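You operate a simulated robot arm through the tools that you are given. There is no shell and no other tool.

You run a simulated two-armed robot. Do the job below in one go: nothing can be reset, and whatever is moved stays where it is left.

JOB
Bleed the truck's pump with two strokes and prove that it lifts.
Fine: brake on first; two full strokes, lever at lower; then lever at raise, pump past 2 cm, tiller upright; lower by the lever.

Only the result counts: the job must be done as asked and must still hold three seconds after the hand-in. Knocking over, shifting, dropping, spilling or breaking anything else fails it.

ROBOT AND FRAMES
Two 6-joint arms with two-finger grippers on one trunk that stands fixed in place. Base frame: the origin is at the foot of the trunk, x ahead of it, y to its left, z up. Readings come in m, rad, newtons and seconds.
The left shoulder is at [0.06, 0.143, 0.9], the right one opposite. With the tool pointing down near the work surface each hand reaches from about 0.1 to 0.68 m from the base axis, measured 20 degrees to its own side. Payload 2.45 kg a hand.
Tool frame (each hand has its own): the origin (TCP) lies between the finger pads and is the grasp point; the fingertips stand 0.026 m ahead of it; z points along the fingers, y is the line along which they close. Largest opening 0.096 m; the body of the gripper starts 0.069 m behind the TCP.
Orientation is that of the tool frame in the base frame, as [roll, pitch, yaw] about the fixed x, y, z axes, in that order (R = Rz(yaw) Ry(pitch) Rx(roll)). With the fingers straight down and closing along the base's y, the tool's x points along the base's -x, its y along +y and its z along -z.

CONTROLS
- The arms move only by the tool arm_command. It takes "left_commands", "right_commands" or both (then of equal length, played together; a hand with none holds still); each is a list that holds one entry, the list of rows, each a list of 7 numbers: the opening in per cent of the stroke, from 0 (shut) to 100 (fully open), then the shift along the base's x, y, z in m, then the turn, a rotation vector about the base's x, y, z in rad. In form: [[[gripper, tx, ty, tz, ax, ay, az], ...]]. A call has 1 to 20 rows; each row is the pose to reach, as a shift and turn from the pose commanded when the call began. A row lasts 0.2 s, in which the tool goes at most 0.05 m and 0.15 rad; a call with a longer step from one row to the next is refused whole, and so is a gripper value outside its range. Where a pose cannot be reached the arm comes as near as it can. A force on the tool above 90 N (or 10 N above the force at the start of the call, whichever is more), or a blocked arm, ends the call early, and 0.2 s more pass. Each finger halts on what it meets, pressing with about 44 N; the grip force reading is that of the motor and also rises with nothing between the fingers. The clock runs only during rows and for 0.2 s after the last one: add rows that repeat a pose to give the fingers time. The reply holds the time, the measured pose of the TCP, the force on the tool along the base axes, the opening and the grip force, in the units named above and with some noise, with the torque about the TCP (base axes, N m) and any sound that the robot's microphone picked up.
- Cameras (640 x 400 px; columns grow to the right, rows downward): "scene" is now at [0.1288, -0.0148, 1.4928]; the picture's right is [-0.22, -0.98, 0.00], its down [-0.82, 0.18, -0.54] and it looks along [0.53, -0.12, -0.84] (base axes); focal length 288 px, centre (320, 200). "left" rides on the left gripper at [0.082, -0.003, -0.098] in its tool frame; the picture's right is [0.04, 1.00, 0.00], its down [-0.73, 0.03, -0.68] and it looks along [-0.68, 0.03, 0.73] (tool axes); focal length 256 px, centre (320, 200). "right" rides on the right gripper at [0.082, 0.003, -0.098] in its tool frame; the picture's right is [-0.04, 1.00, 0.00], its down [-0.73, -0.03, -0.68] and it looks along [-0.68, -0.03, 0.73] (tool axes); focal length 256 px, centre (320, 200). There is no depth. A picture from a camera that has moved, and an enlarged one, comes with that camera's place and axes in the base frame and with its lens.
- snapshot(camera): a new picture of that camera. No time passes.
- slide_trunk(by): slides the trunk up (or, below 0, down) by that many m; the arms and the scene camera ride with it, the base frame stays. It gives what a move gives, with no picture.
- pan_tilt(pan, tilt): turns the head with the scene camera to pan (to the left, within 1.501 rad either way) and tilt (down, from -0.506 to 1.204), counted from straight ahead of the robot. It gives what a move gives.
- close_up(camera, box): a new picture of the part [left, top, right, bottom] of that camera's present view, enlarged. No time passes.
- sign_off(): hands the job in; it is judged then, once.

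Nothing tells you positions but the pictures and the camera data. Unless the task says otherwise, let go and move clear before handing in.

The tools are called after ">>>" as a command line: name --argument value ..., lists and objects as JSON in quotes. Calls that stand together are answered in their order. arm_command: Moves the arms, as the interface text tells. Its arguments: {"type":"object","properties":{"left_commands":{"type":"array","items":{"type":"array","items":{"type":"array","items":{"type":"number"}}}},"right_commands":{"type":"array","items":{"type":"array","items":{"type":"array","items":{"type":"number"}}}}},"required":[]} The other tools are called the same way: slide_trunk (by) slides the trunk up or down; pan_tilt (pan, tilt) turns the head that bears the scene camera; snapshot (camera) takes a picture; close_up (camera, box) takes an enlarged picture of a part of a camera's view; sign_off () hands the job in.

At the start:

```text
time: 0.0
left_ee_pos: [0.4089, 0.1588, 1.2132]
left_tcp_rot: [3.141, 0.0, -3.141]
left_wrist_force: [0.1, 0.0, 0.0]
left_wrist_torque: [0.0, -0.01, 0.0]
left_width: 0.0961
left_finger_force: 0.2
right_ee_pos: [0.4029, -0.2412, 1.2142]
right_tcp_rot: [-3.141, 0.0, -3.141]
right_wrist_force: [-1.0, 0.0, -0.6]
right_wrist_torque: [0.04, 0.01, 0.03]
right_width: 0.096
right_finger_force: 0.0
trunk travel left (down, up): [-0.525, 0.065]
head pan, tilt: [-0.222, 0.997]
```

scene: 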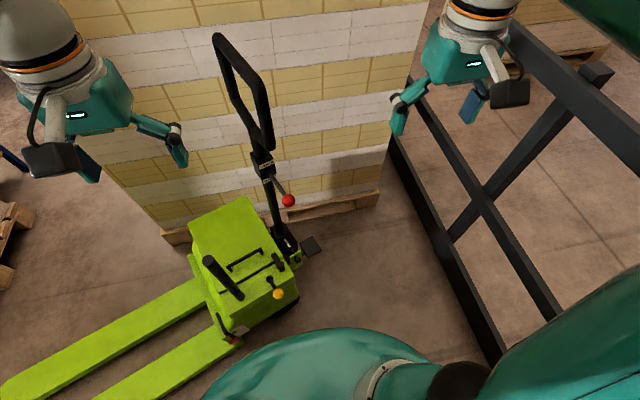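
right: 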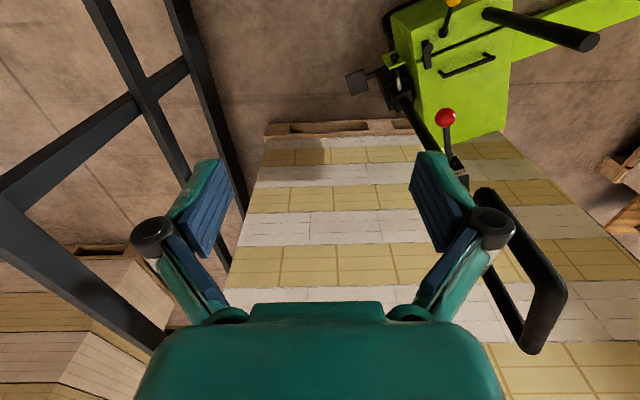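
left: 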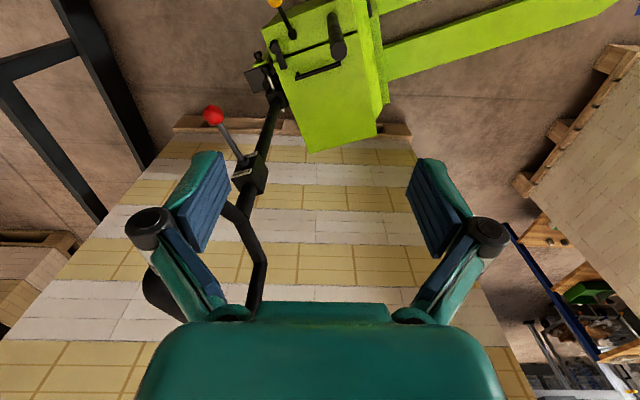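

I see a green pallet truck with a black tiller loop, a red-knobbed lever on the tiller, a yellow-knobbed lever and a black handle on the body. I'll look closer to identify the brake, pump and control levers.

>>> close_up --camera "scene" --box '[180, 180, 340, 360]'

>>> close_up --camera "scene" --box '[200, 20, 330, 220]'

>>> close_up --camera "right" --box '[320, 0, 640, 200]'

>>> close_up --camera "left" --box '[190, 0, 430, 200]'

```text
2.22 times, centred on (260, 270) of scene
camera zoom: at [0.1288, -0.0148, 1.4928], right [-0.22, -0.98, 0.0], down [-0.82, 0.18, -0.54], along [0.53, -0.12, -0.84], focal length 639 px, centre (453, 44)
```

zoom: 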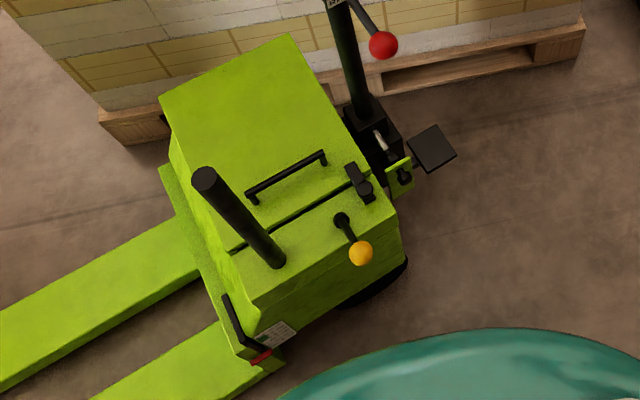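

```text
2.00 times, centred on (265, 120) of scene
camera zoom: at [0.1288, -0.0148, 1.4928], right [-0.22, -0.98, 0.0], down [-0.82, 0.18, -0.54], along [0.53, -0.12, -0.84], focal length 575 px, centre (430, 360)
```

zoom: 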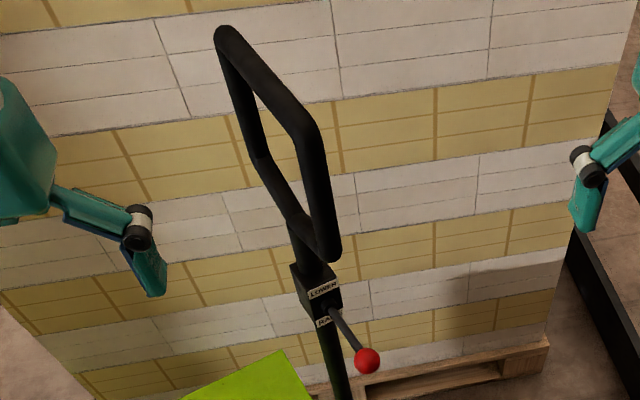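

```text
2.00 times, centred on (480, 100) of right
camera zoom: at [0.3205, -0.2384, 1.3122], right [0.04, 1.0, 0.0], down [0.73, -0.03, 0.68], along [0.68, -0.03, -0.73], focal length 512 px, centre (0, 400)
```

zoom: 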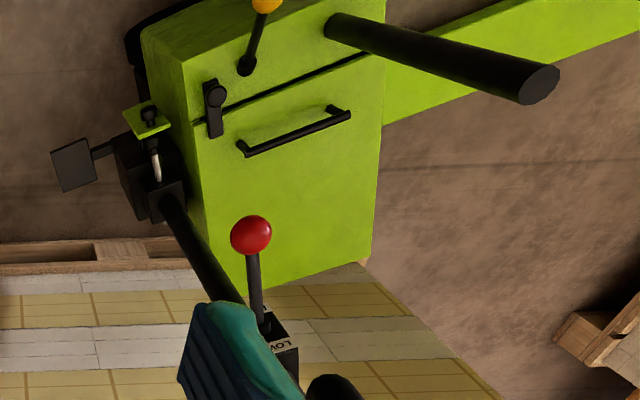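

```text
2.00 times, centred on (310, 100) of left
camera zoom: at [0.328, 0.1546, 1.3114], right [-0.04, 1.0, 0.0], down [0.73, 0.03, 0.68], along [0.68, 0.03, -0.73], focal length 512 px, centre (340, 400)
```

zoom: 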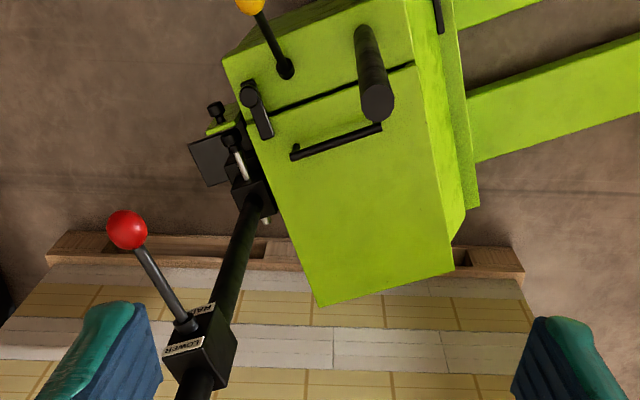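

The truck top is around z≈0.5, the red-knob control lever is on the tiller at about (0.53,-0.02,0.88), and the yellow knob is at about (0.395,0.058,0.586). I'll zoom in on labels and small parts before moving.

>>> close_up --camera "scene" --box '[205, 290, 265, 350]'

>>> close_up --camera "scene" --box '[255, 215, 325, 285]'

>>> close_up --camera "scene" --box '[240, 140, 310, 215]'

>>> close_up --camera "left" --box '[190, 80, 310, 220]'

>>> close_up --camera "left" --box '[230, 0, 330, 110]'

>>> close_up --camera "right" --box '[340, 0, 440, 110]'

```text
6.67 times, centred on (235, 320) of scene
camera zoom: at [0.1288, -0.0148, 1.4928], right [-0.22, -0.98, 0.0], down [-0.82, 0.18, -0.54], along [0.53, -0.12, -0.84], focal length 1918 px, centre (887, -600)
```

zoom: 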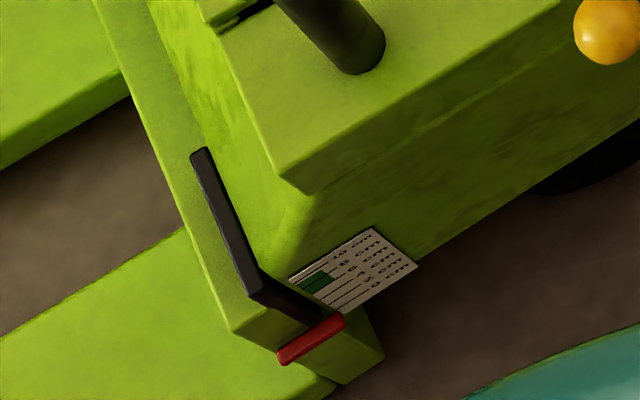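

```text
5.71 times, centred on (290, 250) of scene
camera zoom: at [0.1288, -0.0148, 1.4928], right [-0.22, -0.98, 0.0], down [-0.82, 0.18, -0.54], along [0.53, -0.12, -0.84], focal length 1644 px, centre (491, -86)
```

zoom: 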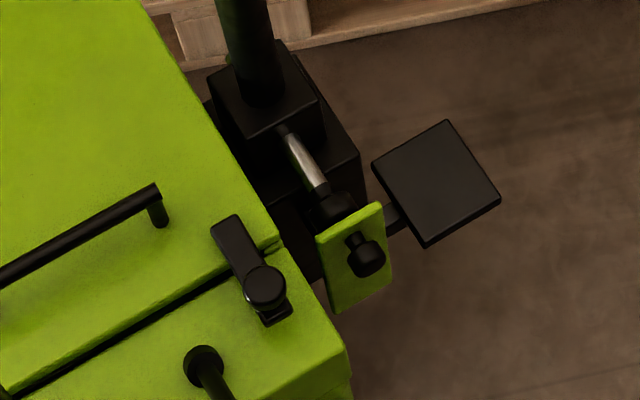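

```text
5.33 times, centred on (275, 178) of scene
camera zoom: at [0.1288, -0.0148, 1.4928], right [-0.22, -0.98, 0.0], down [-0.82, 0.18, -0.54], along [0.53, -0.12, -0.84], focal length 1534 px, centre (560, 320)
```

zoom: 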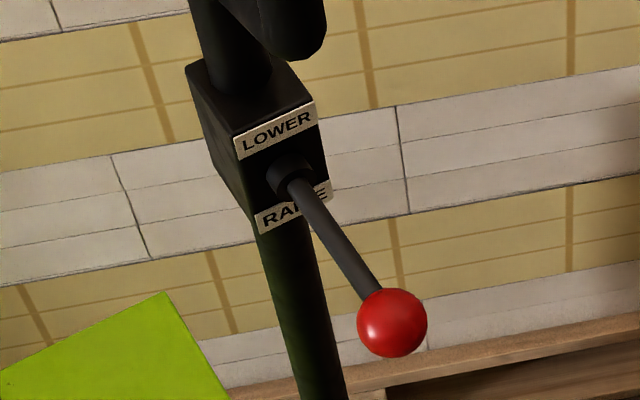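

```text
2.86 times, centred on (250, 150) of left
camera zoom: at [0.328, 0.1546, 1.3114], right [-0.04, 1.0, 0.0], down [0.73, 0.03, 0.68], along [0.68, 0.03, -0.73], focal length 731 px, centre (520, 343)
```

zoom: 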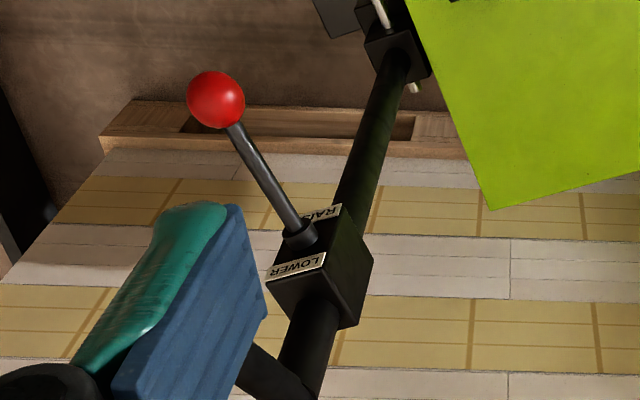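

```text
3.64 times, centred on (280, 55) of left
camera zoom: at [0.328, 0.1546, 1.3114], right [-0.04, 1.0, 0.0], down [0.73, 0.03, 0.68], along [0.68, 0.03, -0.73], focal length 931 px, centre (466, 727)
```

zoom: 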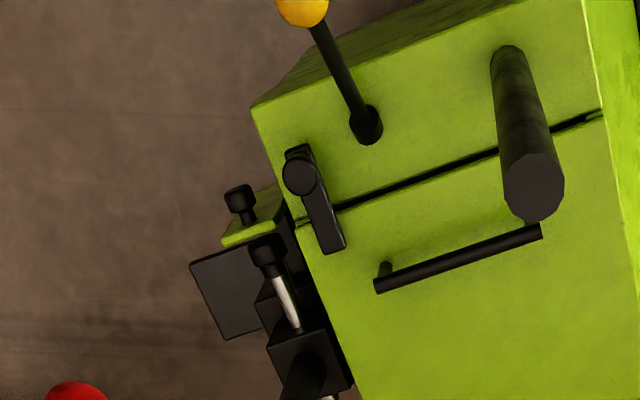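

```text
3.64 times, centred on (390, 55) of right
camera zoom: at [0.3205, -0.2384, 1.3122], right [0.04, 1.0, 0.0], down [0.73, -0.03, 0.68], along [0.68, -0.03, -0.73], focal length 931 px, centre (66, 727)
```

zoom: 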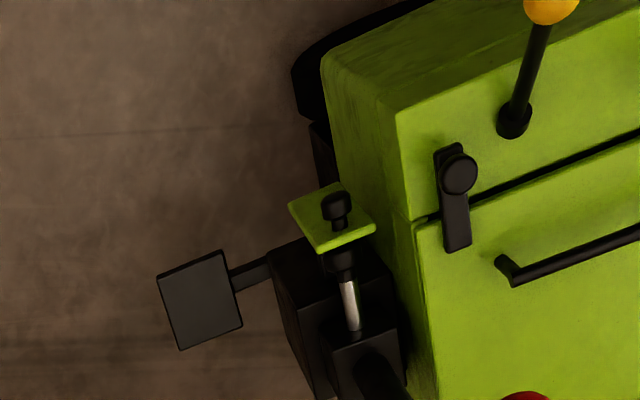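

The truck's front (tiller side) points toward about (0.35,-0.93); the gauge with a red pointer sits on the robot-facing side. There's also a pin/bolt at the tiller base and a pedal, so I'll move the wrist cameras for a better view.

>>> arm_command --right_commands '[[[100, 0, -0.02, -0.04, 0, 0, 0.1], [100, 0, -0.04, -0.08, 0, 0, 0.2], [100, 0, -0.04, -0.12, 0, 0, 0.3], [100, 0, -0.04, -0.16, 0, 0, 0.4], [100, 0, -0.04, -0.2, 0, 0, 0.5], [100, 0, -0.04, -0.24, 0, 0, 0.6], [100, 0, -0.04, -0.28, 0, 0, 0.6], [100, 0, -0.04, -0.32, 0, 0, 0.6]]]' --left_commands '[[[100, -0.02, 0.03, 0, 0, 0, -0.1], [100, -0.04, 0.06, 0, 0, 0, -0.2], [100, -0.06, 0.09, 0, 0, 0, -0.3], [100, -0.08, 0.12, 0, 0, 0, -0.4], [100, -0.1, 0.15, 0, 0, 0, -0.5], [100, -0.1, 0.17, 0, 0, 0, -0.6], [100, -0.1, 0.19, 0, 0, 0, -0.6], [100, -0.1, 0.2, 0, 0, 0, -0.6]]]'

>>> snapshot --camera "right"

>>> snapshot --camera "left"

>>> snapshot --camera "scene"

```text
time: 1.8
left_ee_pos: [0.3104, 0.3587, 1.2155]
left_tcp_rot: [-3.139, -0.002, 2.539]
left_wrist_force: [0.2, 0.1, 0.3]
left_wrist_torque: [-0.02, 0.02, 0.03]
left_width: 0.0961
left_finger_force: 0.3
right_ee_pos: [0.4045, -0.2823, 0.8907]
right_tcp_rot: [3.138, 0.0, -2.542]
right_wrist_force: [-0.1, 0.4, -0.4]
right_wrist_torque: [-0.03, -0.03, 0.01]
right_width: 0.096
right_finger_force: 0.0
trunk travel left (down, up): [-0.525, 0.065]
head pan, tilt: [-0.222, 0.997]
```

```text
taken
camera right: at [0.3336, -0.3266, 0.9903], right [-0.53, 0.85, 0.0], down [0.62, 0.39, 0.68], along [0.57, 0.36, -0.73], focal length 256 px, centre (320, 200)
```

right: 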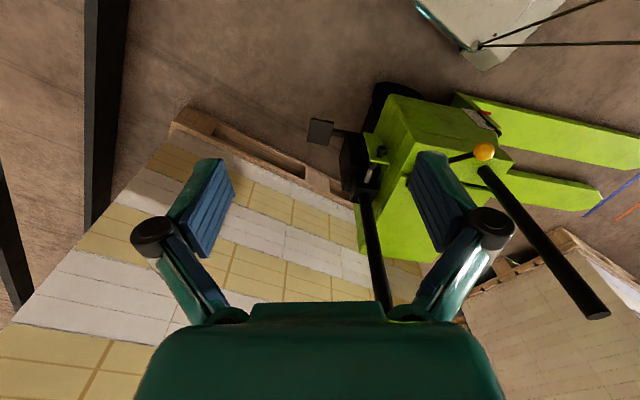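

```text
taken
camera left: at [0.2419, 0.4014, 1.3127], right [0.53, 0.85, 0.0], down [0.62, -0.39, 0.68], along [0.57, -0.36, -0.73], focal length 256 px, centre (320, 200)
```

left: 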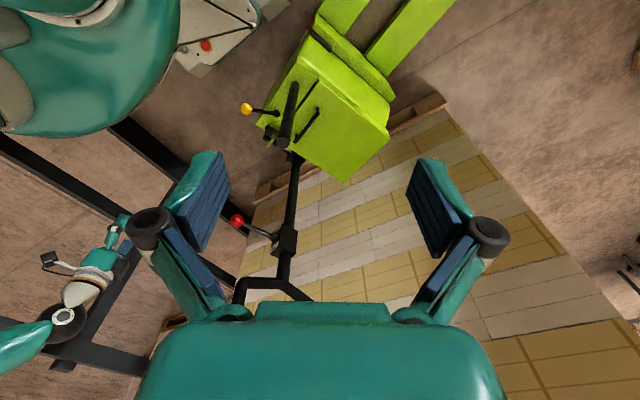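

```text
taken
camera scene: at [0.1298, -0.0151, 1.4927], right [-0.22, -0.98, 0.0], down [-0.82, 0.18, -0.54], along [0.53, -0.12, -0.84], focal length 288 px, centre (320, 200)
```

scene: 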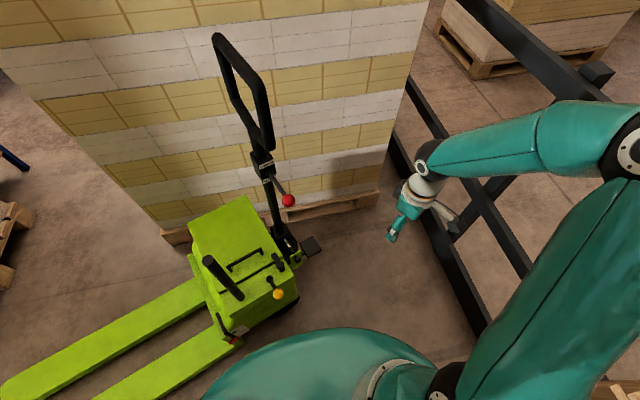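

>>> close_up --camera "right" --box '[300, 70, 460, 200]'

>>> close_up --camera "scene" --box '[200, 20, 310, 140]'

>>> close_up --camera "left" --box '[230, 60, 330, 180]'

>>> close_up --camera "left" --box '[220, 200, 330, 310]'

>>> close_up --camera "scene" --box '[190, 240, 310, 350]'

```text
3.08 times, centred on (380, 135) of right
camera zoom: at [0.3336, -0.3266, 0.9903], right [-0.53, 0.85, 0.0], down [0.62, 0.39, 0.68], along [0.57, 0.36, -0.73], focal length 788 px, centre (135, 400)
```

zoom: 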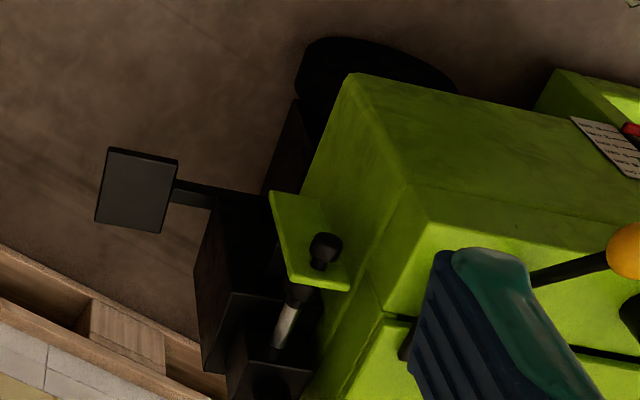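

```text
3.33 times, centred on (255, 80) of scene
camera zoom: at [0.1298, -0.0151, 1.4927], right [-0.22, -0.98, 0.0], down [-0.82, 0.18, -0.54], along [0.53, -0.12, -0.84], focal length 959 px, centre (537, 600)
```

zoom: 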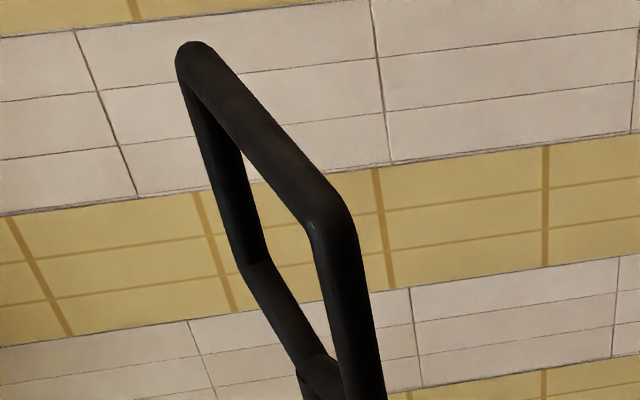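

```text
3.33 times, centred on (280, 120) of left
camera zoom: at [0.2419, 0.4014, 1.3127], right [0.53, 0.85, 0.0], down [0.62, -0.39, 0.68], along [0.57, -0.36, -0.73], focal length 853 px, centre (453, 467)
```

zoom: 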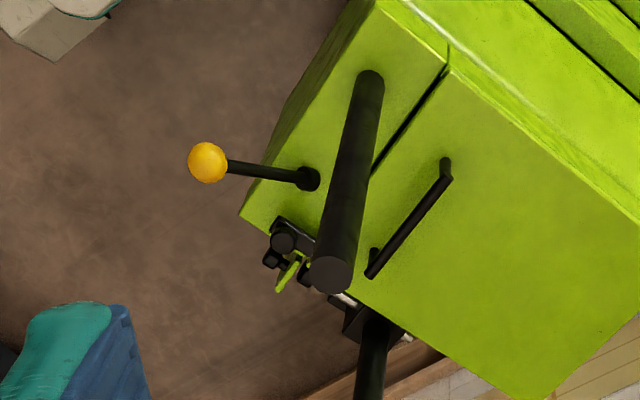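

```text
3.64 times, centred on (275, 255) of left
camera zoom: at [0.2419, 0.4014, 1.3127], right [0.53, 0.85, 0.0], down [0.62, -0.39, 0.68], along [0.57, -0.36, -0.73], focal length 931 px, centre (484, 0)
```

zoom: 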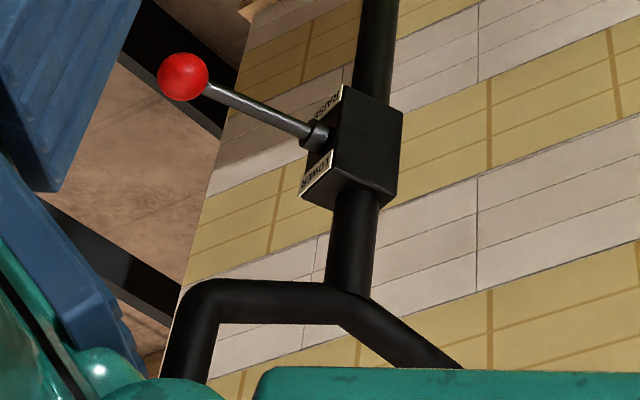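

```text
3.64 times, centred on (250, 295) of scene
camera zoom: at [0.1298, -0.0151, 1.4927], right [-0.22, -0.98, 0.0], down [-0.82, 0.18, -0.54], along [0.53, -0.12, -0.84], focal length 1046 px, centre (574, -146)
```

zoom: 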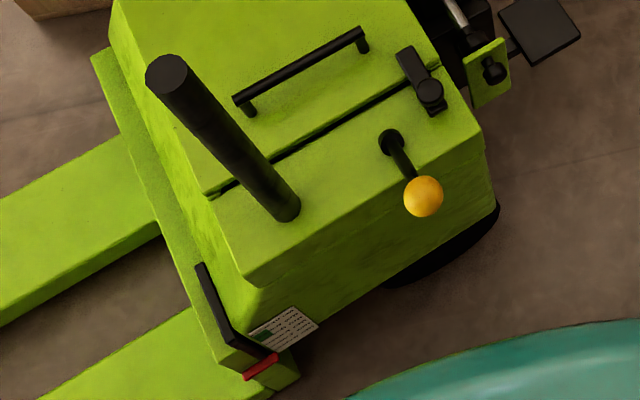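

No brake label visible yet. The pedal is at about (0.70,-0.095,0.18), and a plunger pin sits at the tiller base. I'll bring both wrist cameras lower for closer views.

>>> arm_command --right_commands '[[[100, -0.015, 0.03, -0.02, 0, 0, 0], [100, -0.03, 0.06, -0.04, 0, 0, 0], [100, -0.045, 0.09, -0.06, 0, 0, 0], [100, -0.06, 0.12, -0.08, 0, 0, 0], [100, -0.075, 0.15, -0.09, 0, 0, 0], [100, -0.075, 0.16, -0.1, 0, 0, 0], [100, -0.075, 0.16, -0.1, 0, 0, 0], [100, -0.075, 0.16, -0.1, 0, 0, 0], [100, -0.075, 0.16, -0.1, 0, 0, 0]]]' --left_commands '[[[100, 0, 0.01, -0.04, 0, 0, -0.1], [100, -0.01, 0.02, -0.08, 0, 0, -0.2], [100, -0.02, 0.02, -0.12, 0, 0, -0.3], [100, -0.03, 0.02, -0.16, 0, 0, -0.3], [100, -0.03, 0.02, -0.2, 0, 0, -0.3], [100, -0.03, 0.02, -0.24, 0, 0, -0.3], [100, -0.03, 0.02, -0.28, 0, 0, -0.3], [100, -0.03, 0.02, -0.32, 0, 0, -0.3], [100, -0.03, 0.02, -0.36, 0, 0, -0.3]]]'

>>> snapshot --camera "right"

>>> snapshot --camera "left"

```text
time: 3.8
left_ee_pos: [0.2796, 0.3784, 0.854]
left_tcp_rot: [-3.14, 0.001, 2.241]
left_wrist_force: [0.5, 0.9, -0.1]
left_wrist_torque: [0.03, 0.0, 0.01]
left_width: 0.096
left_finger_force: 0.1
right_ee_pos: [0.3282, -0.1205, 0.7941]
right_tcp_rot: [-3.141, -0.002, -2.542]
right_wrist_force: [0.2, -0.1, 0.0]
right_wrist_torque: [0.02, 0.01, 0.04]
right_width: 0.0959
right_finger_force: 0.1
trunk travel left (down, up): [-0.525, 0.065]
head pan, tilt: [-0.222, 0.997]
```

```text
taken
camera right: at [0.2578, -0.1642, 0.8925], right [-0.53, 0.85, 0.0], down [0.62, 0.39, 0.68], along [0.57, 0.36, -0.73], focal length 256 px, centre (320, 200)
```

right: 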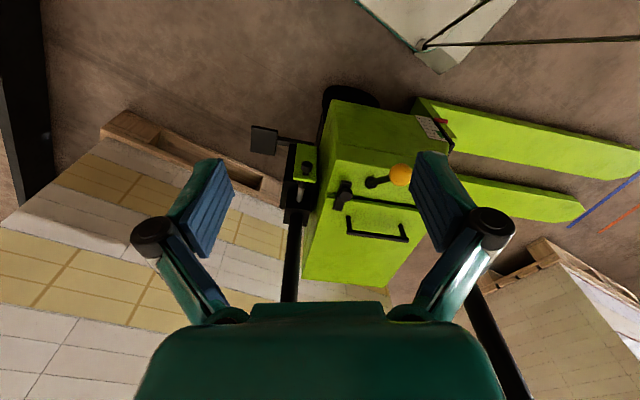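

```text
taken
camera left: at [0.2274, 0.4392, 0.9524], right [0.76, 0.65, 0.0], down [0.48, -0.56, 0.68], along [0.44, -0.52, -0.73], focal length 256 px, centre (320, 200)
```

left: 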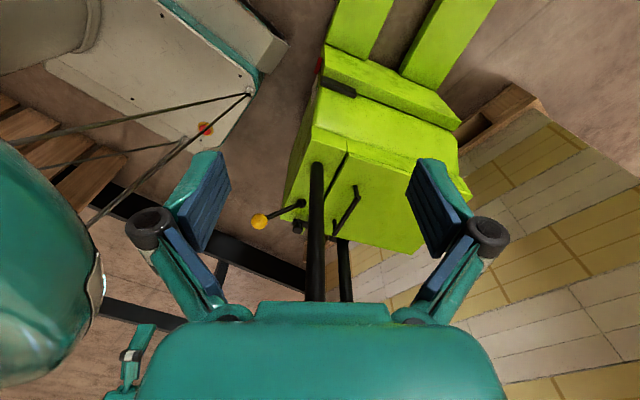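

>>> close_up --camera "right" --box '[240, 80, 460, 250]'

>>> close_up --camera "right" --box '[250, 110, 350, 220]'

>>> close_up --camera "right" --box '[320, 130, 420, 230]'

>>> close_up --camera "right" --box '[400, 90, 470, 150]'

```text
2.35 times, centred on (350, 165) of right
camera zoom: at [0.2578, -0.1642, 0.8925], right [-0.53, 0.85, 0.0], down [0.62, 0.39, 0.68], along [0.57, 0.36, -0.73], focal length 602 px, centre (249, 282)
```

zoom: 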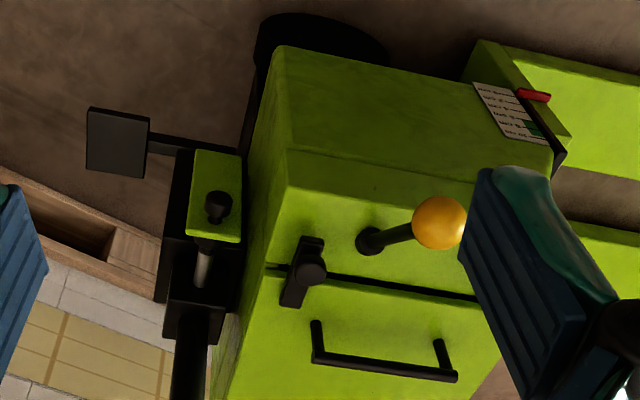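

```text
3.64 times, centred on (300, 165) of right
camera zoom: at [0.2578, -0.1642, 0.8925], right [-0.53, 0.85, 0.0], down [0.62, 0.39, 0.68], along [0.57, 0.36, -0.73], focal length 931 px, centre (393, 327)
```

zoom: 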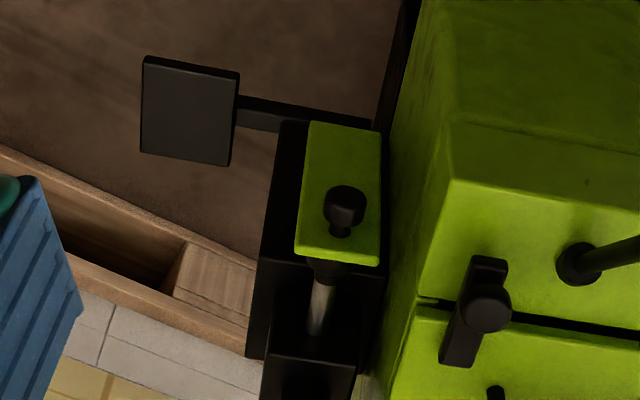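

```text
4.00 times, centred on (370, 180) of right
camera zoom: at [0.2578, -0.1642, 0.8925], right [-0.53, 0.85, 0.0], down [0.62, 0.39, 0.68], along [0.57, 0.36, -0.73], focal length 1024 px, centre (120, 280)
```

zoom: 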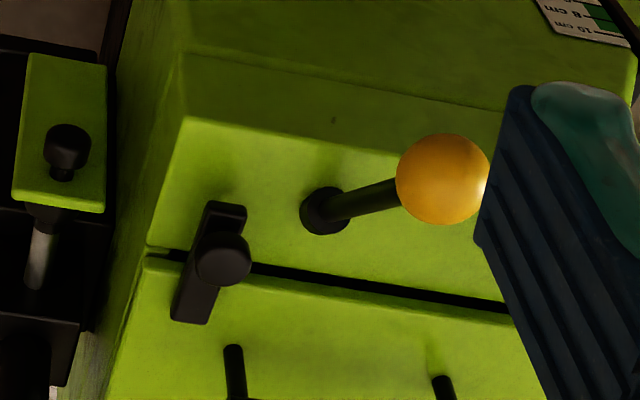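

```text
6.67 times, centred on (435, 120) of right
camera zoom: at [0.2578, -0.1642, 0.8925], right [-0.53, 0.85, 0.0], down [0.62, 0.39, 0.68], along [0.57, 0.36, -0.73], focal length 1707 px, centre (-447, 733)
```

zoom: 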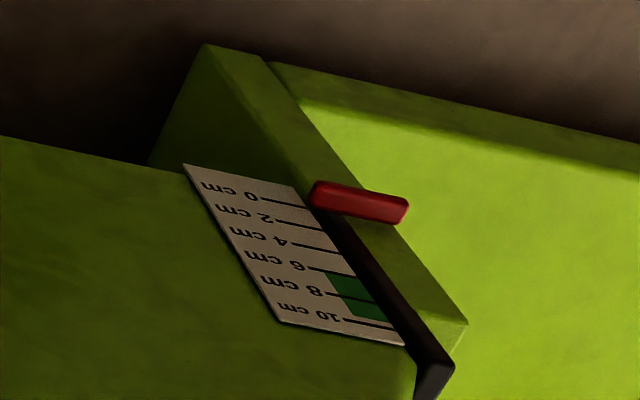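

The gauge reads 0 cm, with green marks at 7–9 cm. The knobbed pin at (0.53,-0.02,0.46) runs horizontally into the tiller block. I still can't tell whether the pedal or the yellow lever is the brake, so I'll move the right hand aside and lower the trunk to look closer.

>>> arm_command --right_commands '[[[100, 0.02, -0.04, 0, 0, 0, 0], [100, 0.04, -0.08, 0, 0, 0, 0.1], [100, 0.06, -0.12, 0, 0, 0, 0.2], [100, 0.08, -0.16, 0, 0, 0, 0.3], [100, 0.1, -0.2, 0, 0, 0, 0.35], [100, 0.12, -0.24, 0, 0, 0, 0.35], [100, 0.12, -0.26, 0, 0, 0, 0.35], [100, 0.12, -0.26, 0, 0, 0, 0.35]]]' --left_commands '[[[100, 0, 0.01, 0.04, 0, 0, 0], [100, 0, 0.02, 0.08, 0, 0, 0], [100, 0, 0.02, 0.12, 0, 0, 0], [100, 0, 0.02, 0.16, 0, 0, 0], [100, 0, 0.02, 0.2, 0, 0, 0], [100, 0, 0.02, 0.2, 0, 0, 0], [100, 0, 0.02, 0.2, 0, 0, 0], [100, 0, 0.02, 0.2, 0, 0, 0]]]'

>>> slide_trunk --by -0.3

>>> snapshot --camera "right"

>>> snapshot --camera "scene"

```text
time: 5.6
left_ee_pos: [0.2782, 0.3974, 1.0535]
left_tcp_rot: [-3.139, 0.0, 2.241]
left_wrist_force: [0.9, 0.6, -0.3]
left_wrist_torque: [-0.03, -0.05, -0.02]
left_width: 0.0959
left_finger_force: 0.0
right_ee_pos: [0.4466, -0.381, 0.795]
right_tcp_rot: [3.14, 0.0, -2.193]
right_wrist_force: [-0.8, 0.1, -0.3]
right_wrist_torque: [0.02, 0.05, 0.0]
right_width: 0.0962
right_finger_force: 0.1
trunk travel left (down, up): [-0.525, 0.065]
head pan, tilt: [-0.222, 0.997]
```

```text
time: 8.6
left_ee_pos: [0.2788, 0.3973, 0.7527]
left_tcp_rot: [-3.14, 0.0, 2.242]
left_wrist_force: [0.3, 0.3, 0.0]
left_wrist_torque: [-0.01, 0.01, 0.01]
left_width: 0.0959
left_finger_force: 0.0
right_ee_pos: [0.445, -0.3811, 0.4954]
right_tcp_rot: [-3.141, 0.0, -2.193]
right_wrist_force: [0.4, 0.0, -0.3]
right_wrist_torque: [-0.01, -0.01, -0.03]
right_width: 0.0959
right_finger_force: 0.1
trunk travel left (down, up): [-0.225, 0.365]
head pan, tilt: [-0.222, 0.997]
```

```text
taken
camera right: at [0.3952, -0.4462, 0.5936], right [-0.79, 0.61, 0.0], down [0.45, 0.58, 0.68], along [0.42, 0.54, -0.73], focal length 256 px, centre (320, 200)
```

right: 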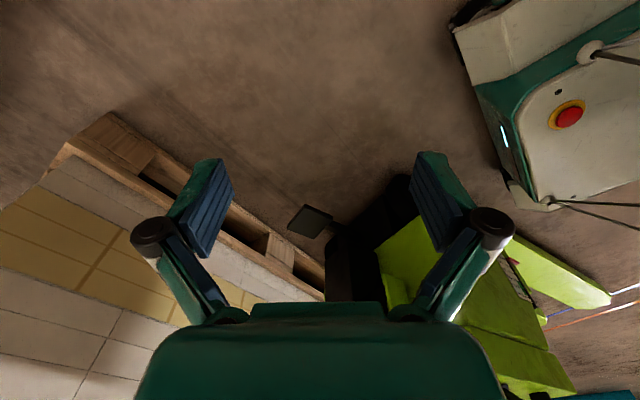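

```text
taken
camera scene: at [0.1286, -0.0148, 1.1929], right [-0.22, -0.98, 0.0], down [-0.82, 0.18, -0.54], along [0.53, -0.12, -0.84], focal length 288 px, centre (320, 200)
```

scene: 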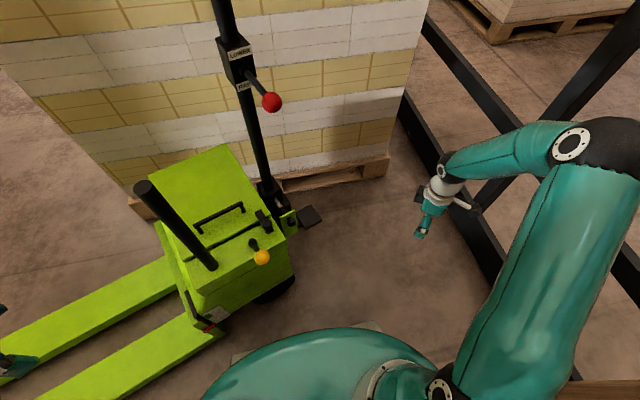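

I can see the pedal below the tiller base from the front side. I'll zoom in and also tilt the right hand to see it less steeply.

>>> close_up --camera "right" --box '[270, 160, 440, 300]'

>>> arm_command --right_commands '[[[100, 0, 0, -0.02, 0.11, -0.08, 0], [100, 0, 0, -0.04, 0.22, -0.16, 0], [100, 0, 0, -0.06, 0.33, -0.25, 0], [100, 0, 0, -0.06, 0.44, -0.34, 0], [100, 0, 0, -0.06, 0.44, -0.34, 0]]]'

>>> snapshot --camera "right"

>>> close_up --camera "scene" --box '[220, 180, 330, 310]'

```text
2.86 times, centred on (355, 230) of right
camera zoom: at [0.3952, -0.4462, 0.5936], right [-0.79, 0.61, 0.0], down [0.45, 0.58, 0.68], along [0.42, 0.54, -0.73], focal length 731 px, centre (220, 114)
```

zoom: 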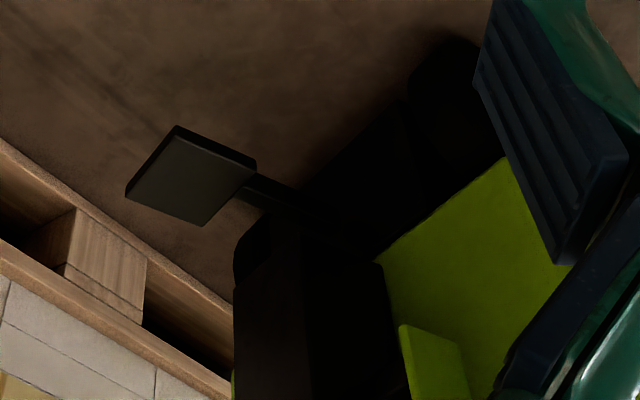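

```text
time: 9.8
left_ee_pos: [0.2779, 0.3975, 0.7542]
left_tcp_rot: [3.14, -0.002, 2.241]
left_wrist_force: [-0.4, -0.4, -0.4]
left_wrist_torque: [0.01, 0.0, -0.01]
left_width: 0.096
left_finger_force: 0.1
right_ee_pos: [0.4456, -0.3806, 0.4342]
right_tcp_rot: [-3.118, 0.556, -2.186]
right_wrist_force: [0.4, 0.1, -0.6]
right_wrist_torque: [0.03, -0.04, 0.0]
right_width: 0.0961
right_finger_force: 0.0
trunk travel left (down, up): [-0.225, 0.365]
head pan, tilt: [-0.222, 0.997]
```

```text
taken
camera right: at [0.3714, -0.4776, 0.4748], right [-0.79, 0.61, 0.0], down [0.16, 0.21, 0.96], along [0.59, 0.76, -0.26], focal length 256 px, centre (320, 200)
```

right: 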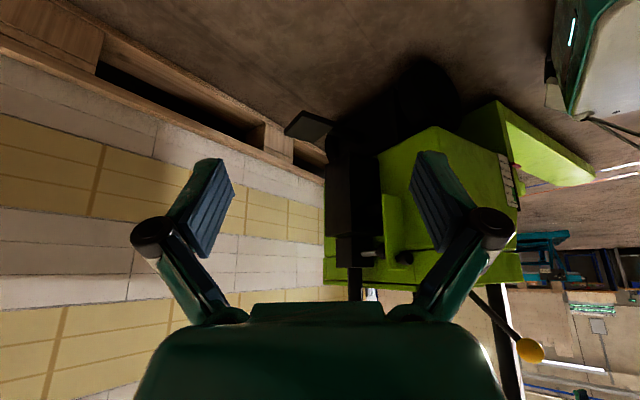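

```text
3.08 times, centred on (275, 245) of scene
camera zoom: at [0.1285, -0.0149, 1.1928], right [-0.22, -0.98, 0.0], down [-0.82, 0.18, -0.54], along [0.53, -0.12, -0.84], focal length 885 px, centre (458, 62)
```

zoom: 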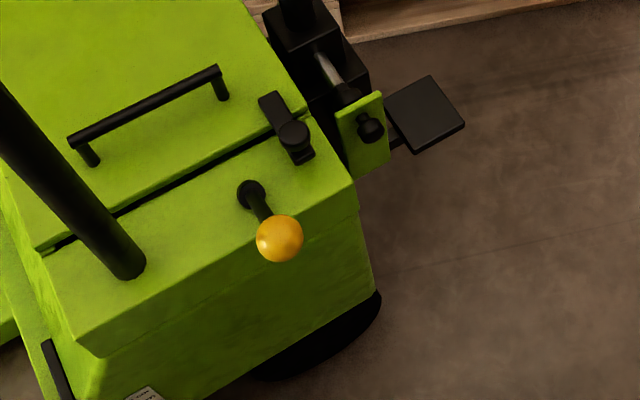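

>>> close_up --camera "right" --box '[270, 80, 420, 200]'

>>> close_up --camera "right" --box '[310, 180, 430, 310]'

>>> close_up --camera "right" --box '[440, 270, 560, 370]'

```text
3.33 times, centred on (345, 140) of right
camera zoom: at [0.3714, -0.4776, 0.4748], right [-0.79, 0.61, 0.0], down [0.16, 0.21, 0.96], along [0.59, 0.76, -0.26], focal length 853 px, centre (237, 400)
```

zoom: 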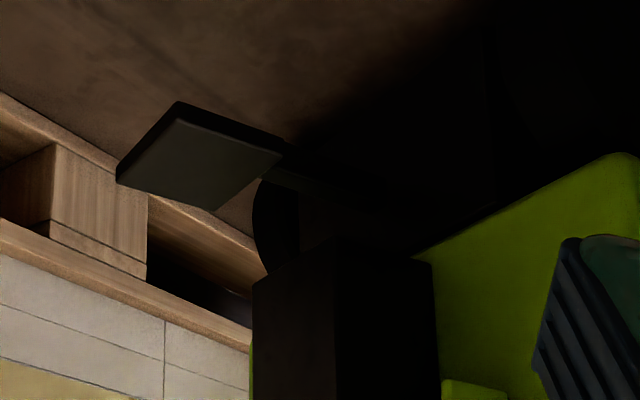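

```text
3.08 times, centred on (370, 245) of right
camera zoom: at [0.3714, -0.4776, 0.4748], right [-0.79, 0.61, 0.0], down [0.16, 0.21, 0.96], along [0.59, 0.76, -0.26], focal length 788 px, centre (166, 62)
```

zoom: 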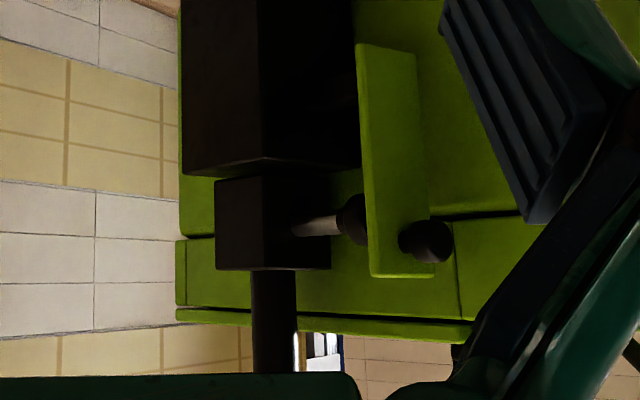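

```text
4.00 times, centred on (500, 320) of right
camera zoom: at [0.3714, -0.4776, 0.4748], right [-0.79, 0.61, 0.0], down [0.16, 0.21, 0.96], along [0.59, 0.76, -0.26], focal length 1024 px, centre (-400, -280)
```

zoom: 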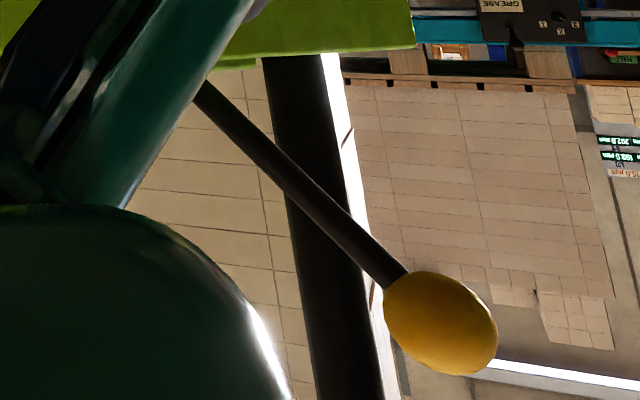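

The pedal and the yellow lever are both unlabelled. A pallet truck's pedal is usually a foot release, so the yellow-knob lever is the likely brake and I'll try it first. I'll bring the right hand upright, raise the trunk again and approach the knob at about (0.391,0.0585,0.588).

>>> arm_command --right_commands '[[[100, 0, 0, 0.02, -0.11, 0.08, 0], [100, 0, 0, 0.04, -0.22, 0.16, 0], [100, 0, 0, 0.06, -0.33, 0.25, 0], [100, 0, 0, 0.06, -0.44, 0.34, 0], [100, 0, 0, 0.06, -0.44, 0.34, 0]]]'

>>> slide_trunk --by 0.3

>>> arm_command --right_commands '[[[100, -0.02, 0.03, 0, 0, 0, -0.1], [100, -0.04, 0.07, 0, 0, 0, -0.2], [100, -0.06, 0.11, 0, 0, 0, -0.3], [100, -0.08, 0.15, 0, 0, 0, -0.4], [100, -0.09, 0.19, 0, 0, 0, -0.5], [100, -0.1, 0.23, 0, 0, 0, -0.59], [100, -0.1, 0.27, -0.02, 0, 0, -0.59], [100, -0.1, 0.31, -0.05, 0, 0, -0.59], [100, -0.095, 0.35, -0.08, 0, 0, -0.59], [100, -0.085, 0.39, -0.1, 0, 0, -0.59], [100, -0.07, 0.425, -0.1, 0, 0, -0.59], [100, -0.055, 0.4395, -0.1, 0, 0, -0.59], [100, -0.055, 0.4395, -0.1, 0, 0, -0.59]]]'

>>> snapshot --camera "right"

>>> snapshot --camera "scene"

>>> snapshot --camera "left"

```text
time: 11.0
left_ee_pos: [0.2775, 0.3977, 0.7538]
left_tcp_rot: [-3.139, -0.001, 2.241]
left_wrist_force: [0.4, 0.1, 0.1]
left_wrist_torque: [0.03, -0.03, 0.02]
left_width: 0.0959
left_finger_force: 0.1
right_ee_pos: [0.4458, -0.3815, 0.4958]
right_tcp_rot: [3.14, -0.001, -2.192]
right_wrist_force: [-0.2, -0.3, 0.2]
right_wrist_torque: [-0.01, -0.01, 0.03]
right_width: 0.096
right_finger_force: 0.1
trunk travel left (down, up): [-0.225, 0.365]
head pan, tilt: [-0.222, 0.997]
```

```text
time: 14.0
left_ee_pos: [0.2782, 0.3975, 1.0531]
left_tcp_rot: [-3.139, 0.0, 2.24]
left_wrist_force: [-0.7, 0.0, 0.7]
left_wrist_torque: [-0.03, -0.05, -0.01]
left_width: 0.0959
left_finger_force: 0.1
right_ee_pos: [0.4468, -0.3812, 0.7946]
right_tcp_rot: [3.14, 0.001, -2.193]
right_wrist_force: [0.4, -0.6, -0.5]
right_wrist_torque: [0.0, 0.0, -0.03]
right_width: 0.0963
right_finger_force: 0.0
trunk travel left (down, up): [-0.525, 0.065]
head pan, tilt: [-0.222, 0.997]
```

```text
refused: row 9 steps farther than a row can; nothing moved
```

```text
taken
camera right: at [0.3952, -0.4459, 0.8935], right [-0.79, 0.61, 0.0], down [0.45, 0.58, 0.68], along [0.42, 0.54, -0.73], focal length 256 px, centre (320, 200)
```

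right: 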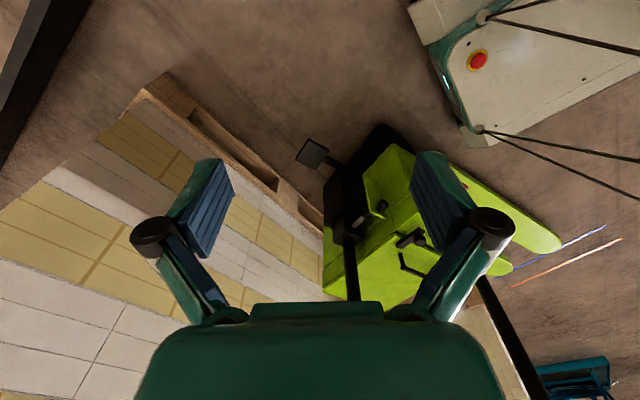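

```text
taken
camera scene: at [0.1289, -0.0148, 1.4928], right [-0.22, -0.98, 0.0], down [-0.82, 0.18, -0.54], along [0.53, -0.12, -0.84], focal length 288 px, centre (320, 200)
```

scene: 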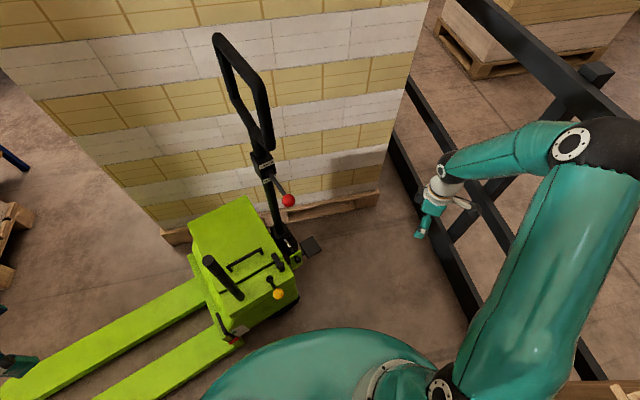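

```text
taken
camera left: at [0.2258, 0.4589, 1.1505], right [0.76, 0.65, 0.0], down [0.48, -0.56, 0.68], along [0.44, -0.52, -0.73], focal length 256 px, centre (320, 200)
```

left: 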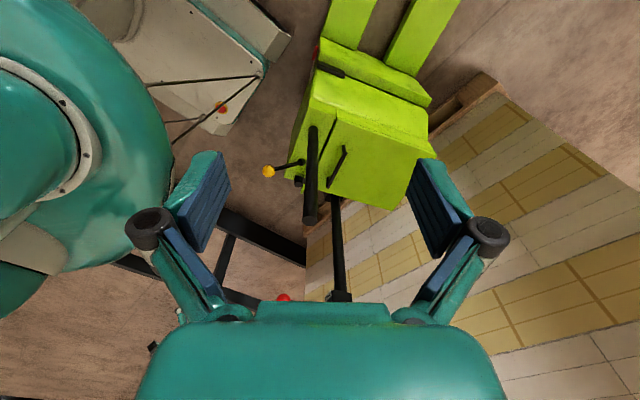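

Nothing moved because one step was too long. I'll redo the approach with smaller steps.

>>> arm_command --right_commands '[[[100, -0.02, 0.03, 0, 0, 0, -0.1], [100, -0.04, 0.07, 0, 0, 0, -0.2], [100, -0.06, 0.11, 0, 0, 0, -0.3], [100, -0.08, 0.15, 0, 0, 0, -0.4], [100, -0.09, 0.19, 0, 0, 0, -0.5], [100, -0.1, 0.23, 0, 0, 0, -0.59], [100, -0.1, 0.27, -0.02, 0, 0, -0.59], [100, -0.1, 0.31, -0.04, 0, 0, -0.59], [100, -0.095, 0.34, -0.06, 0, 0, -0.59], [100, -0.085, 0.37, -0.08, 0, 0, -0.59], [100, -0.07, 0.405, -0.1, 0, 0, -0.59], [100, -0.056, 0.4395, -0.1, 0, 0, -0.59], [100, -0.056, 0.4395, -0.1, 0, 0, -0.59]]]'

>>> snapshot --camera "right"

>>> snapshot --camera "scene"

>>> snapshot --camera "left"

```text
time: 16.8
left_ee_pos: [0.2791, 0.3972, 1.054]
left_tcp_rot: [-3.141, 0.0, 2.241]
left_wrist_force: [-0.9, -0.5, 0.8]
left_wrist_torque: [-0.02, -0.03, 0.0]
left_width: 0.096
left_finger_force: 0.2
right_ee_pos: [0.3895, 0.0598, 0.6966]
right_tcp_rot: [3.141, 0.0, -2.782]
right_wrist_force: [0.4, 0.3, -0.7]
right_wrist_torque: [-0.06, 0.01, 0.02]
right_width: 0.0961
right_finger_force: 0.0
trunk travel left (down, up): [-0.525, 0.065]
head pan, tilt: [-0.222, 0.997]
```

```text
taken
camera right: at [0.3106, 0.0329, 0.7944], right [-0.31, 0.95, 0.0], down [0.7, 0.23, 0.68], along [0.64, 0.21, -0.73], focal length 256 px, centre (320, 200)
```

right: 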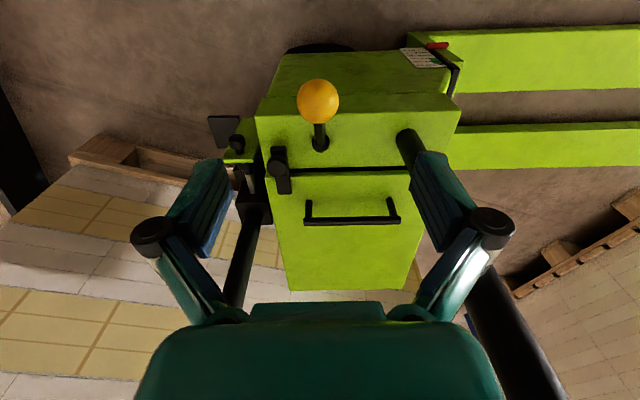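

```text
taken
camera scene: at [0.1288, -0.0149, 1.4928], right [-0.22, -0.98, 0.0], down [-0.82, 0.18, -0.54], along [0.53, -0.12, -0.84], focal length 288 px, centre (320, 200)
```

scene: 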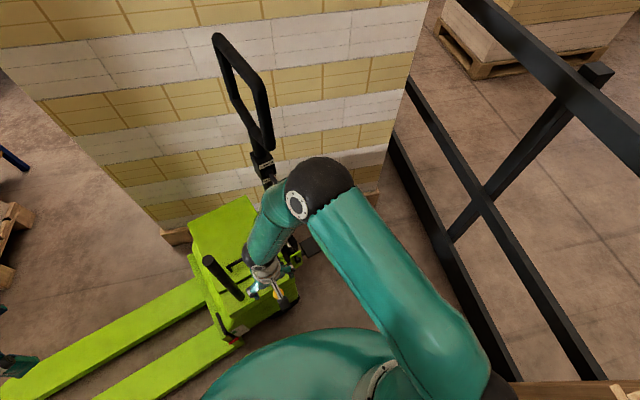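

```text
taken
camera left: at [0.2258, 0.4587, 1.1506], right [0.76, 0.65, 0.0], down [0.48, -0.56, 0.68], along [0.44, -0.52, -0.73], focal length 256 px, centre (320, 200)
```

left: 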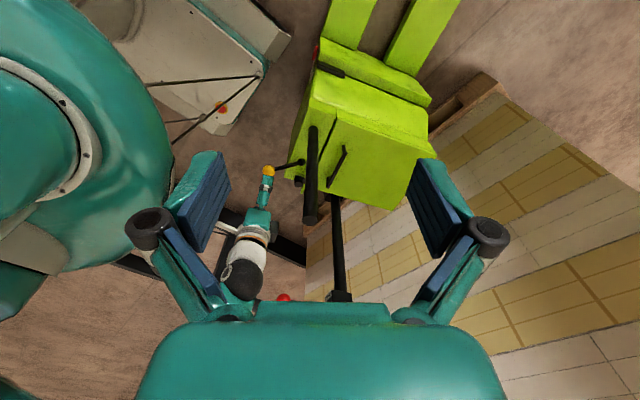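

The open fingers straddle the yellow knob as planned. I'll descend and grip it.

>>> arm_command --right_commands '[[[100, 0, -0.002, -0.04, 0, 0, 0], [100, 0, -0.002, -0.08, 0, 0, 0], [100, 0, -0.002, -0.108, 0, 0, 0], [100, 0, -0.002, -0.108, 0, 0, 0], [0, 0, -0.002, -0.108, 0, 0, 0], [0, 0, -0.002, -0.108, 0, 0, 0], [0, 0, -0.002, -0.108, 0, 0, 0], [0, 0, -0.002, -0.108, 0, 0, 0]]]'

>>> snapshot --camera "right"

```text
time: 18.6
left_ee_pos: [0.2788, 0.398, 1.0525]
left_tcp_rot: [-3.14, 0.002, 2.241]
left_wrist_force: [0.5, 0.8, 0.0]
left_wrist_torque: [0.0, -0.01, -0.01]
left_width: 0.0958
left_finger_force: 0.0
right_ee_pos: [0.3883, 0.0579, 0.5882]
right_tcp_rot: [3.141, 0.0, -2.779]
right_wrist_force: [-6.3, 16.8, -1.5]
right_wrist_torque: [0.01, 0.13, 0.04]
right_width: 0.0318
right_finger_force: 45.0
trunk travel left (down, up): [-0.525, 0.065]
head pan, tilt: [-0.222, 0.997]
```

```text
taken
camera right: at [0.3106, 0.0307, 0.6861], right [-0.32, 0.95, 0.0], down [0.7, 0.23, 0.68], along [0.64, 0.22, -0.73], focal length 256 px, centre (320, 200)
```

right: 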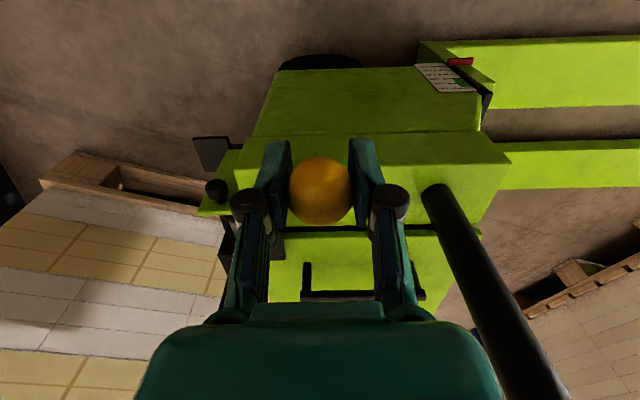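

The knob is gripped. I'll start along its arc by a small amount and watch the forces.

>>> arm_command --right_commands '[[[0, 0.004, 0.0035, 0.0045, 0, 0, 0], [0, 0.008, 0.005, 0.0085, 0, 0, 0], [0, 0.012, 0.006, 0.0115, 0, 0, 0], [0, 0.0164, 0.0077, 0.0144, 0, 0, 0], [0, 0.0164, 0.0077, 0.0144, 0, 0, 0]]]'

>>> snapshot --camera "right"

```text
time: 19.8
left_ee_pos: [0.2776, 0.3966, 1.0544]
left_tcp_rot: [-3.141, 0.0, 2.239]
left_wrist_force: [0.1, 0.2, 0.1]
left_wrist_torque: [0.01, 0.02, 0.03]
left_width: 0.0961
left_finger_force: 0.1
right_ee_pos: [0.4058, 0.0633, 0.6031]
right_tcp_rot: [-3.139, -0.001, -2.782]
right_wrist_force: [-13.5, -5.3, 4.0]
right_wrist_torque: [-0.5, 1.0, 0.01]
right_width: 0.0315
right_finger_force: 44.7
trunk travel left (down, up): [-0.525, 0.065]
head pan, tilt: [-0.222, 0.997]
```

```text
taken
camera right: at [0.3276, 0.0376, 0.701], right [-0.31, 0.95, 0.0], down [0.7, 0.23, 0.68], along [0.64, 0.21, -0.74], focal length 256 px, centre (320, 200)
```

right: 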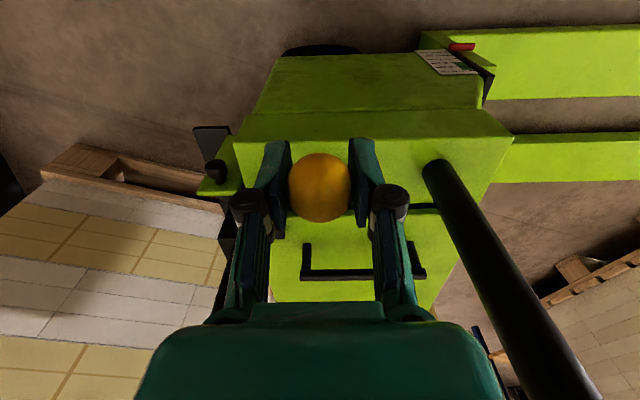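

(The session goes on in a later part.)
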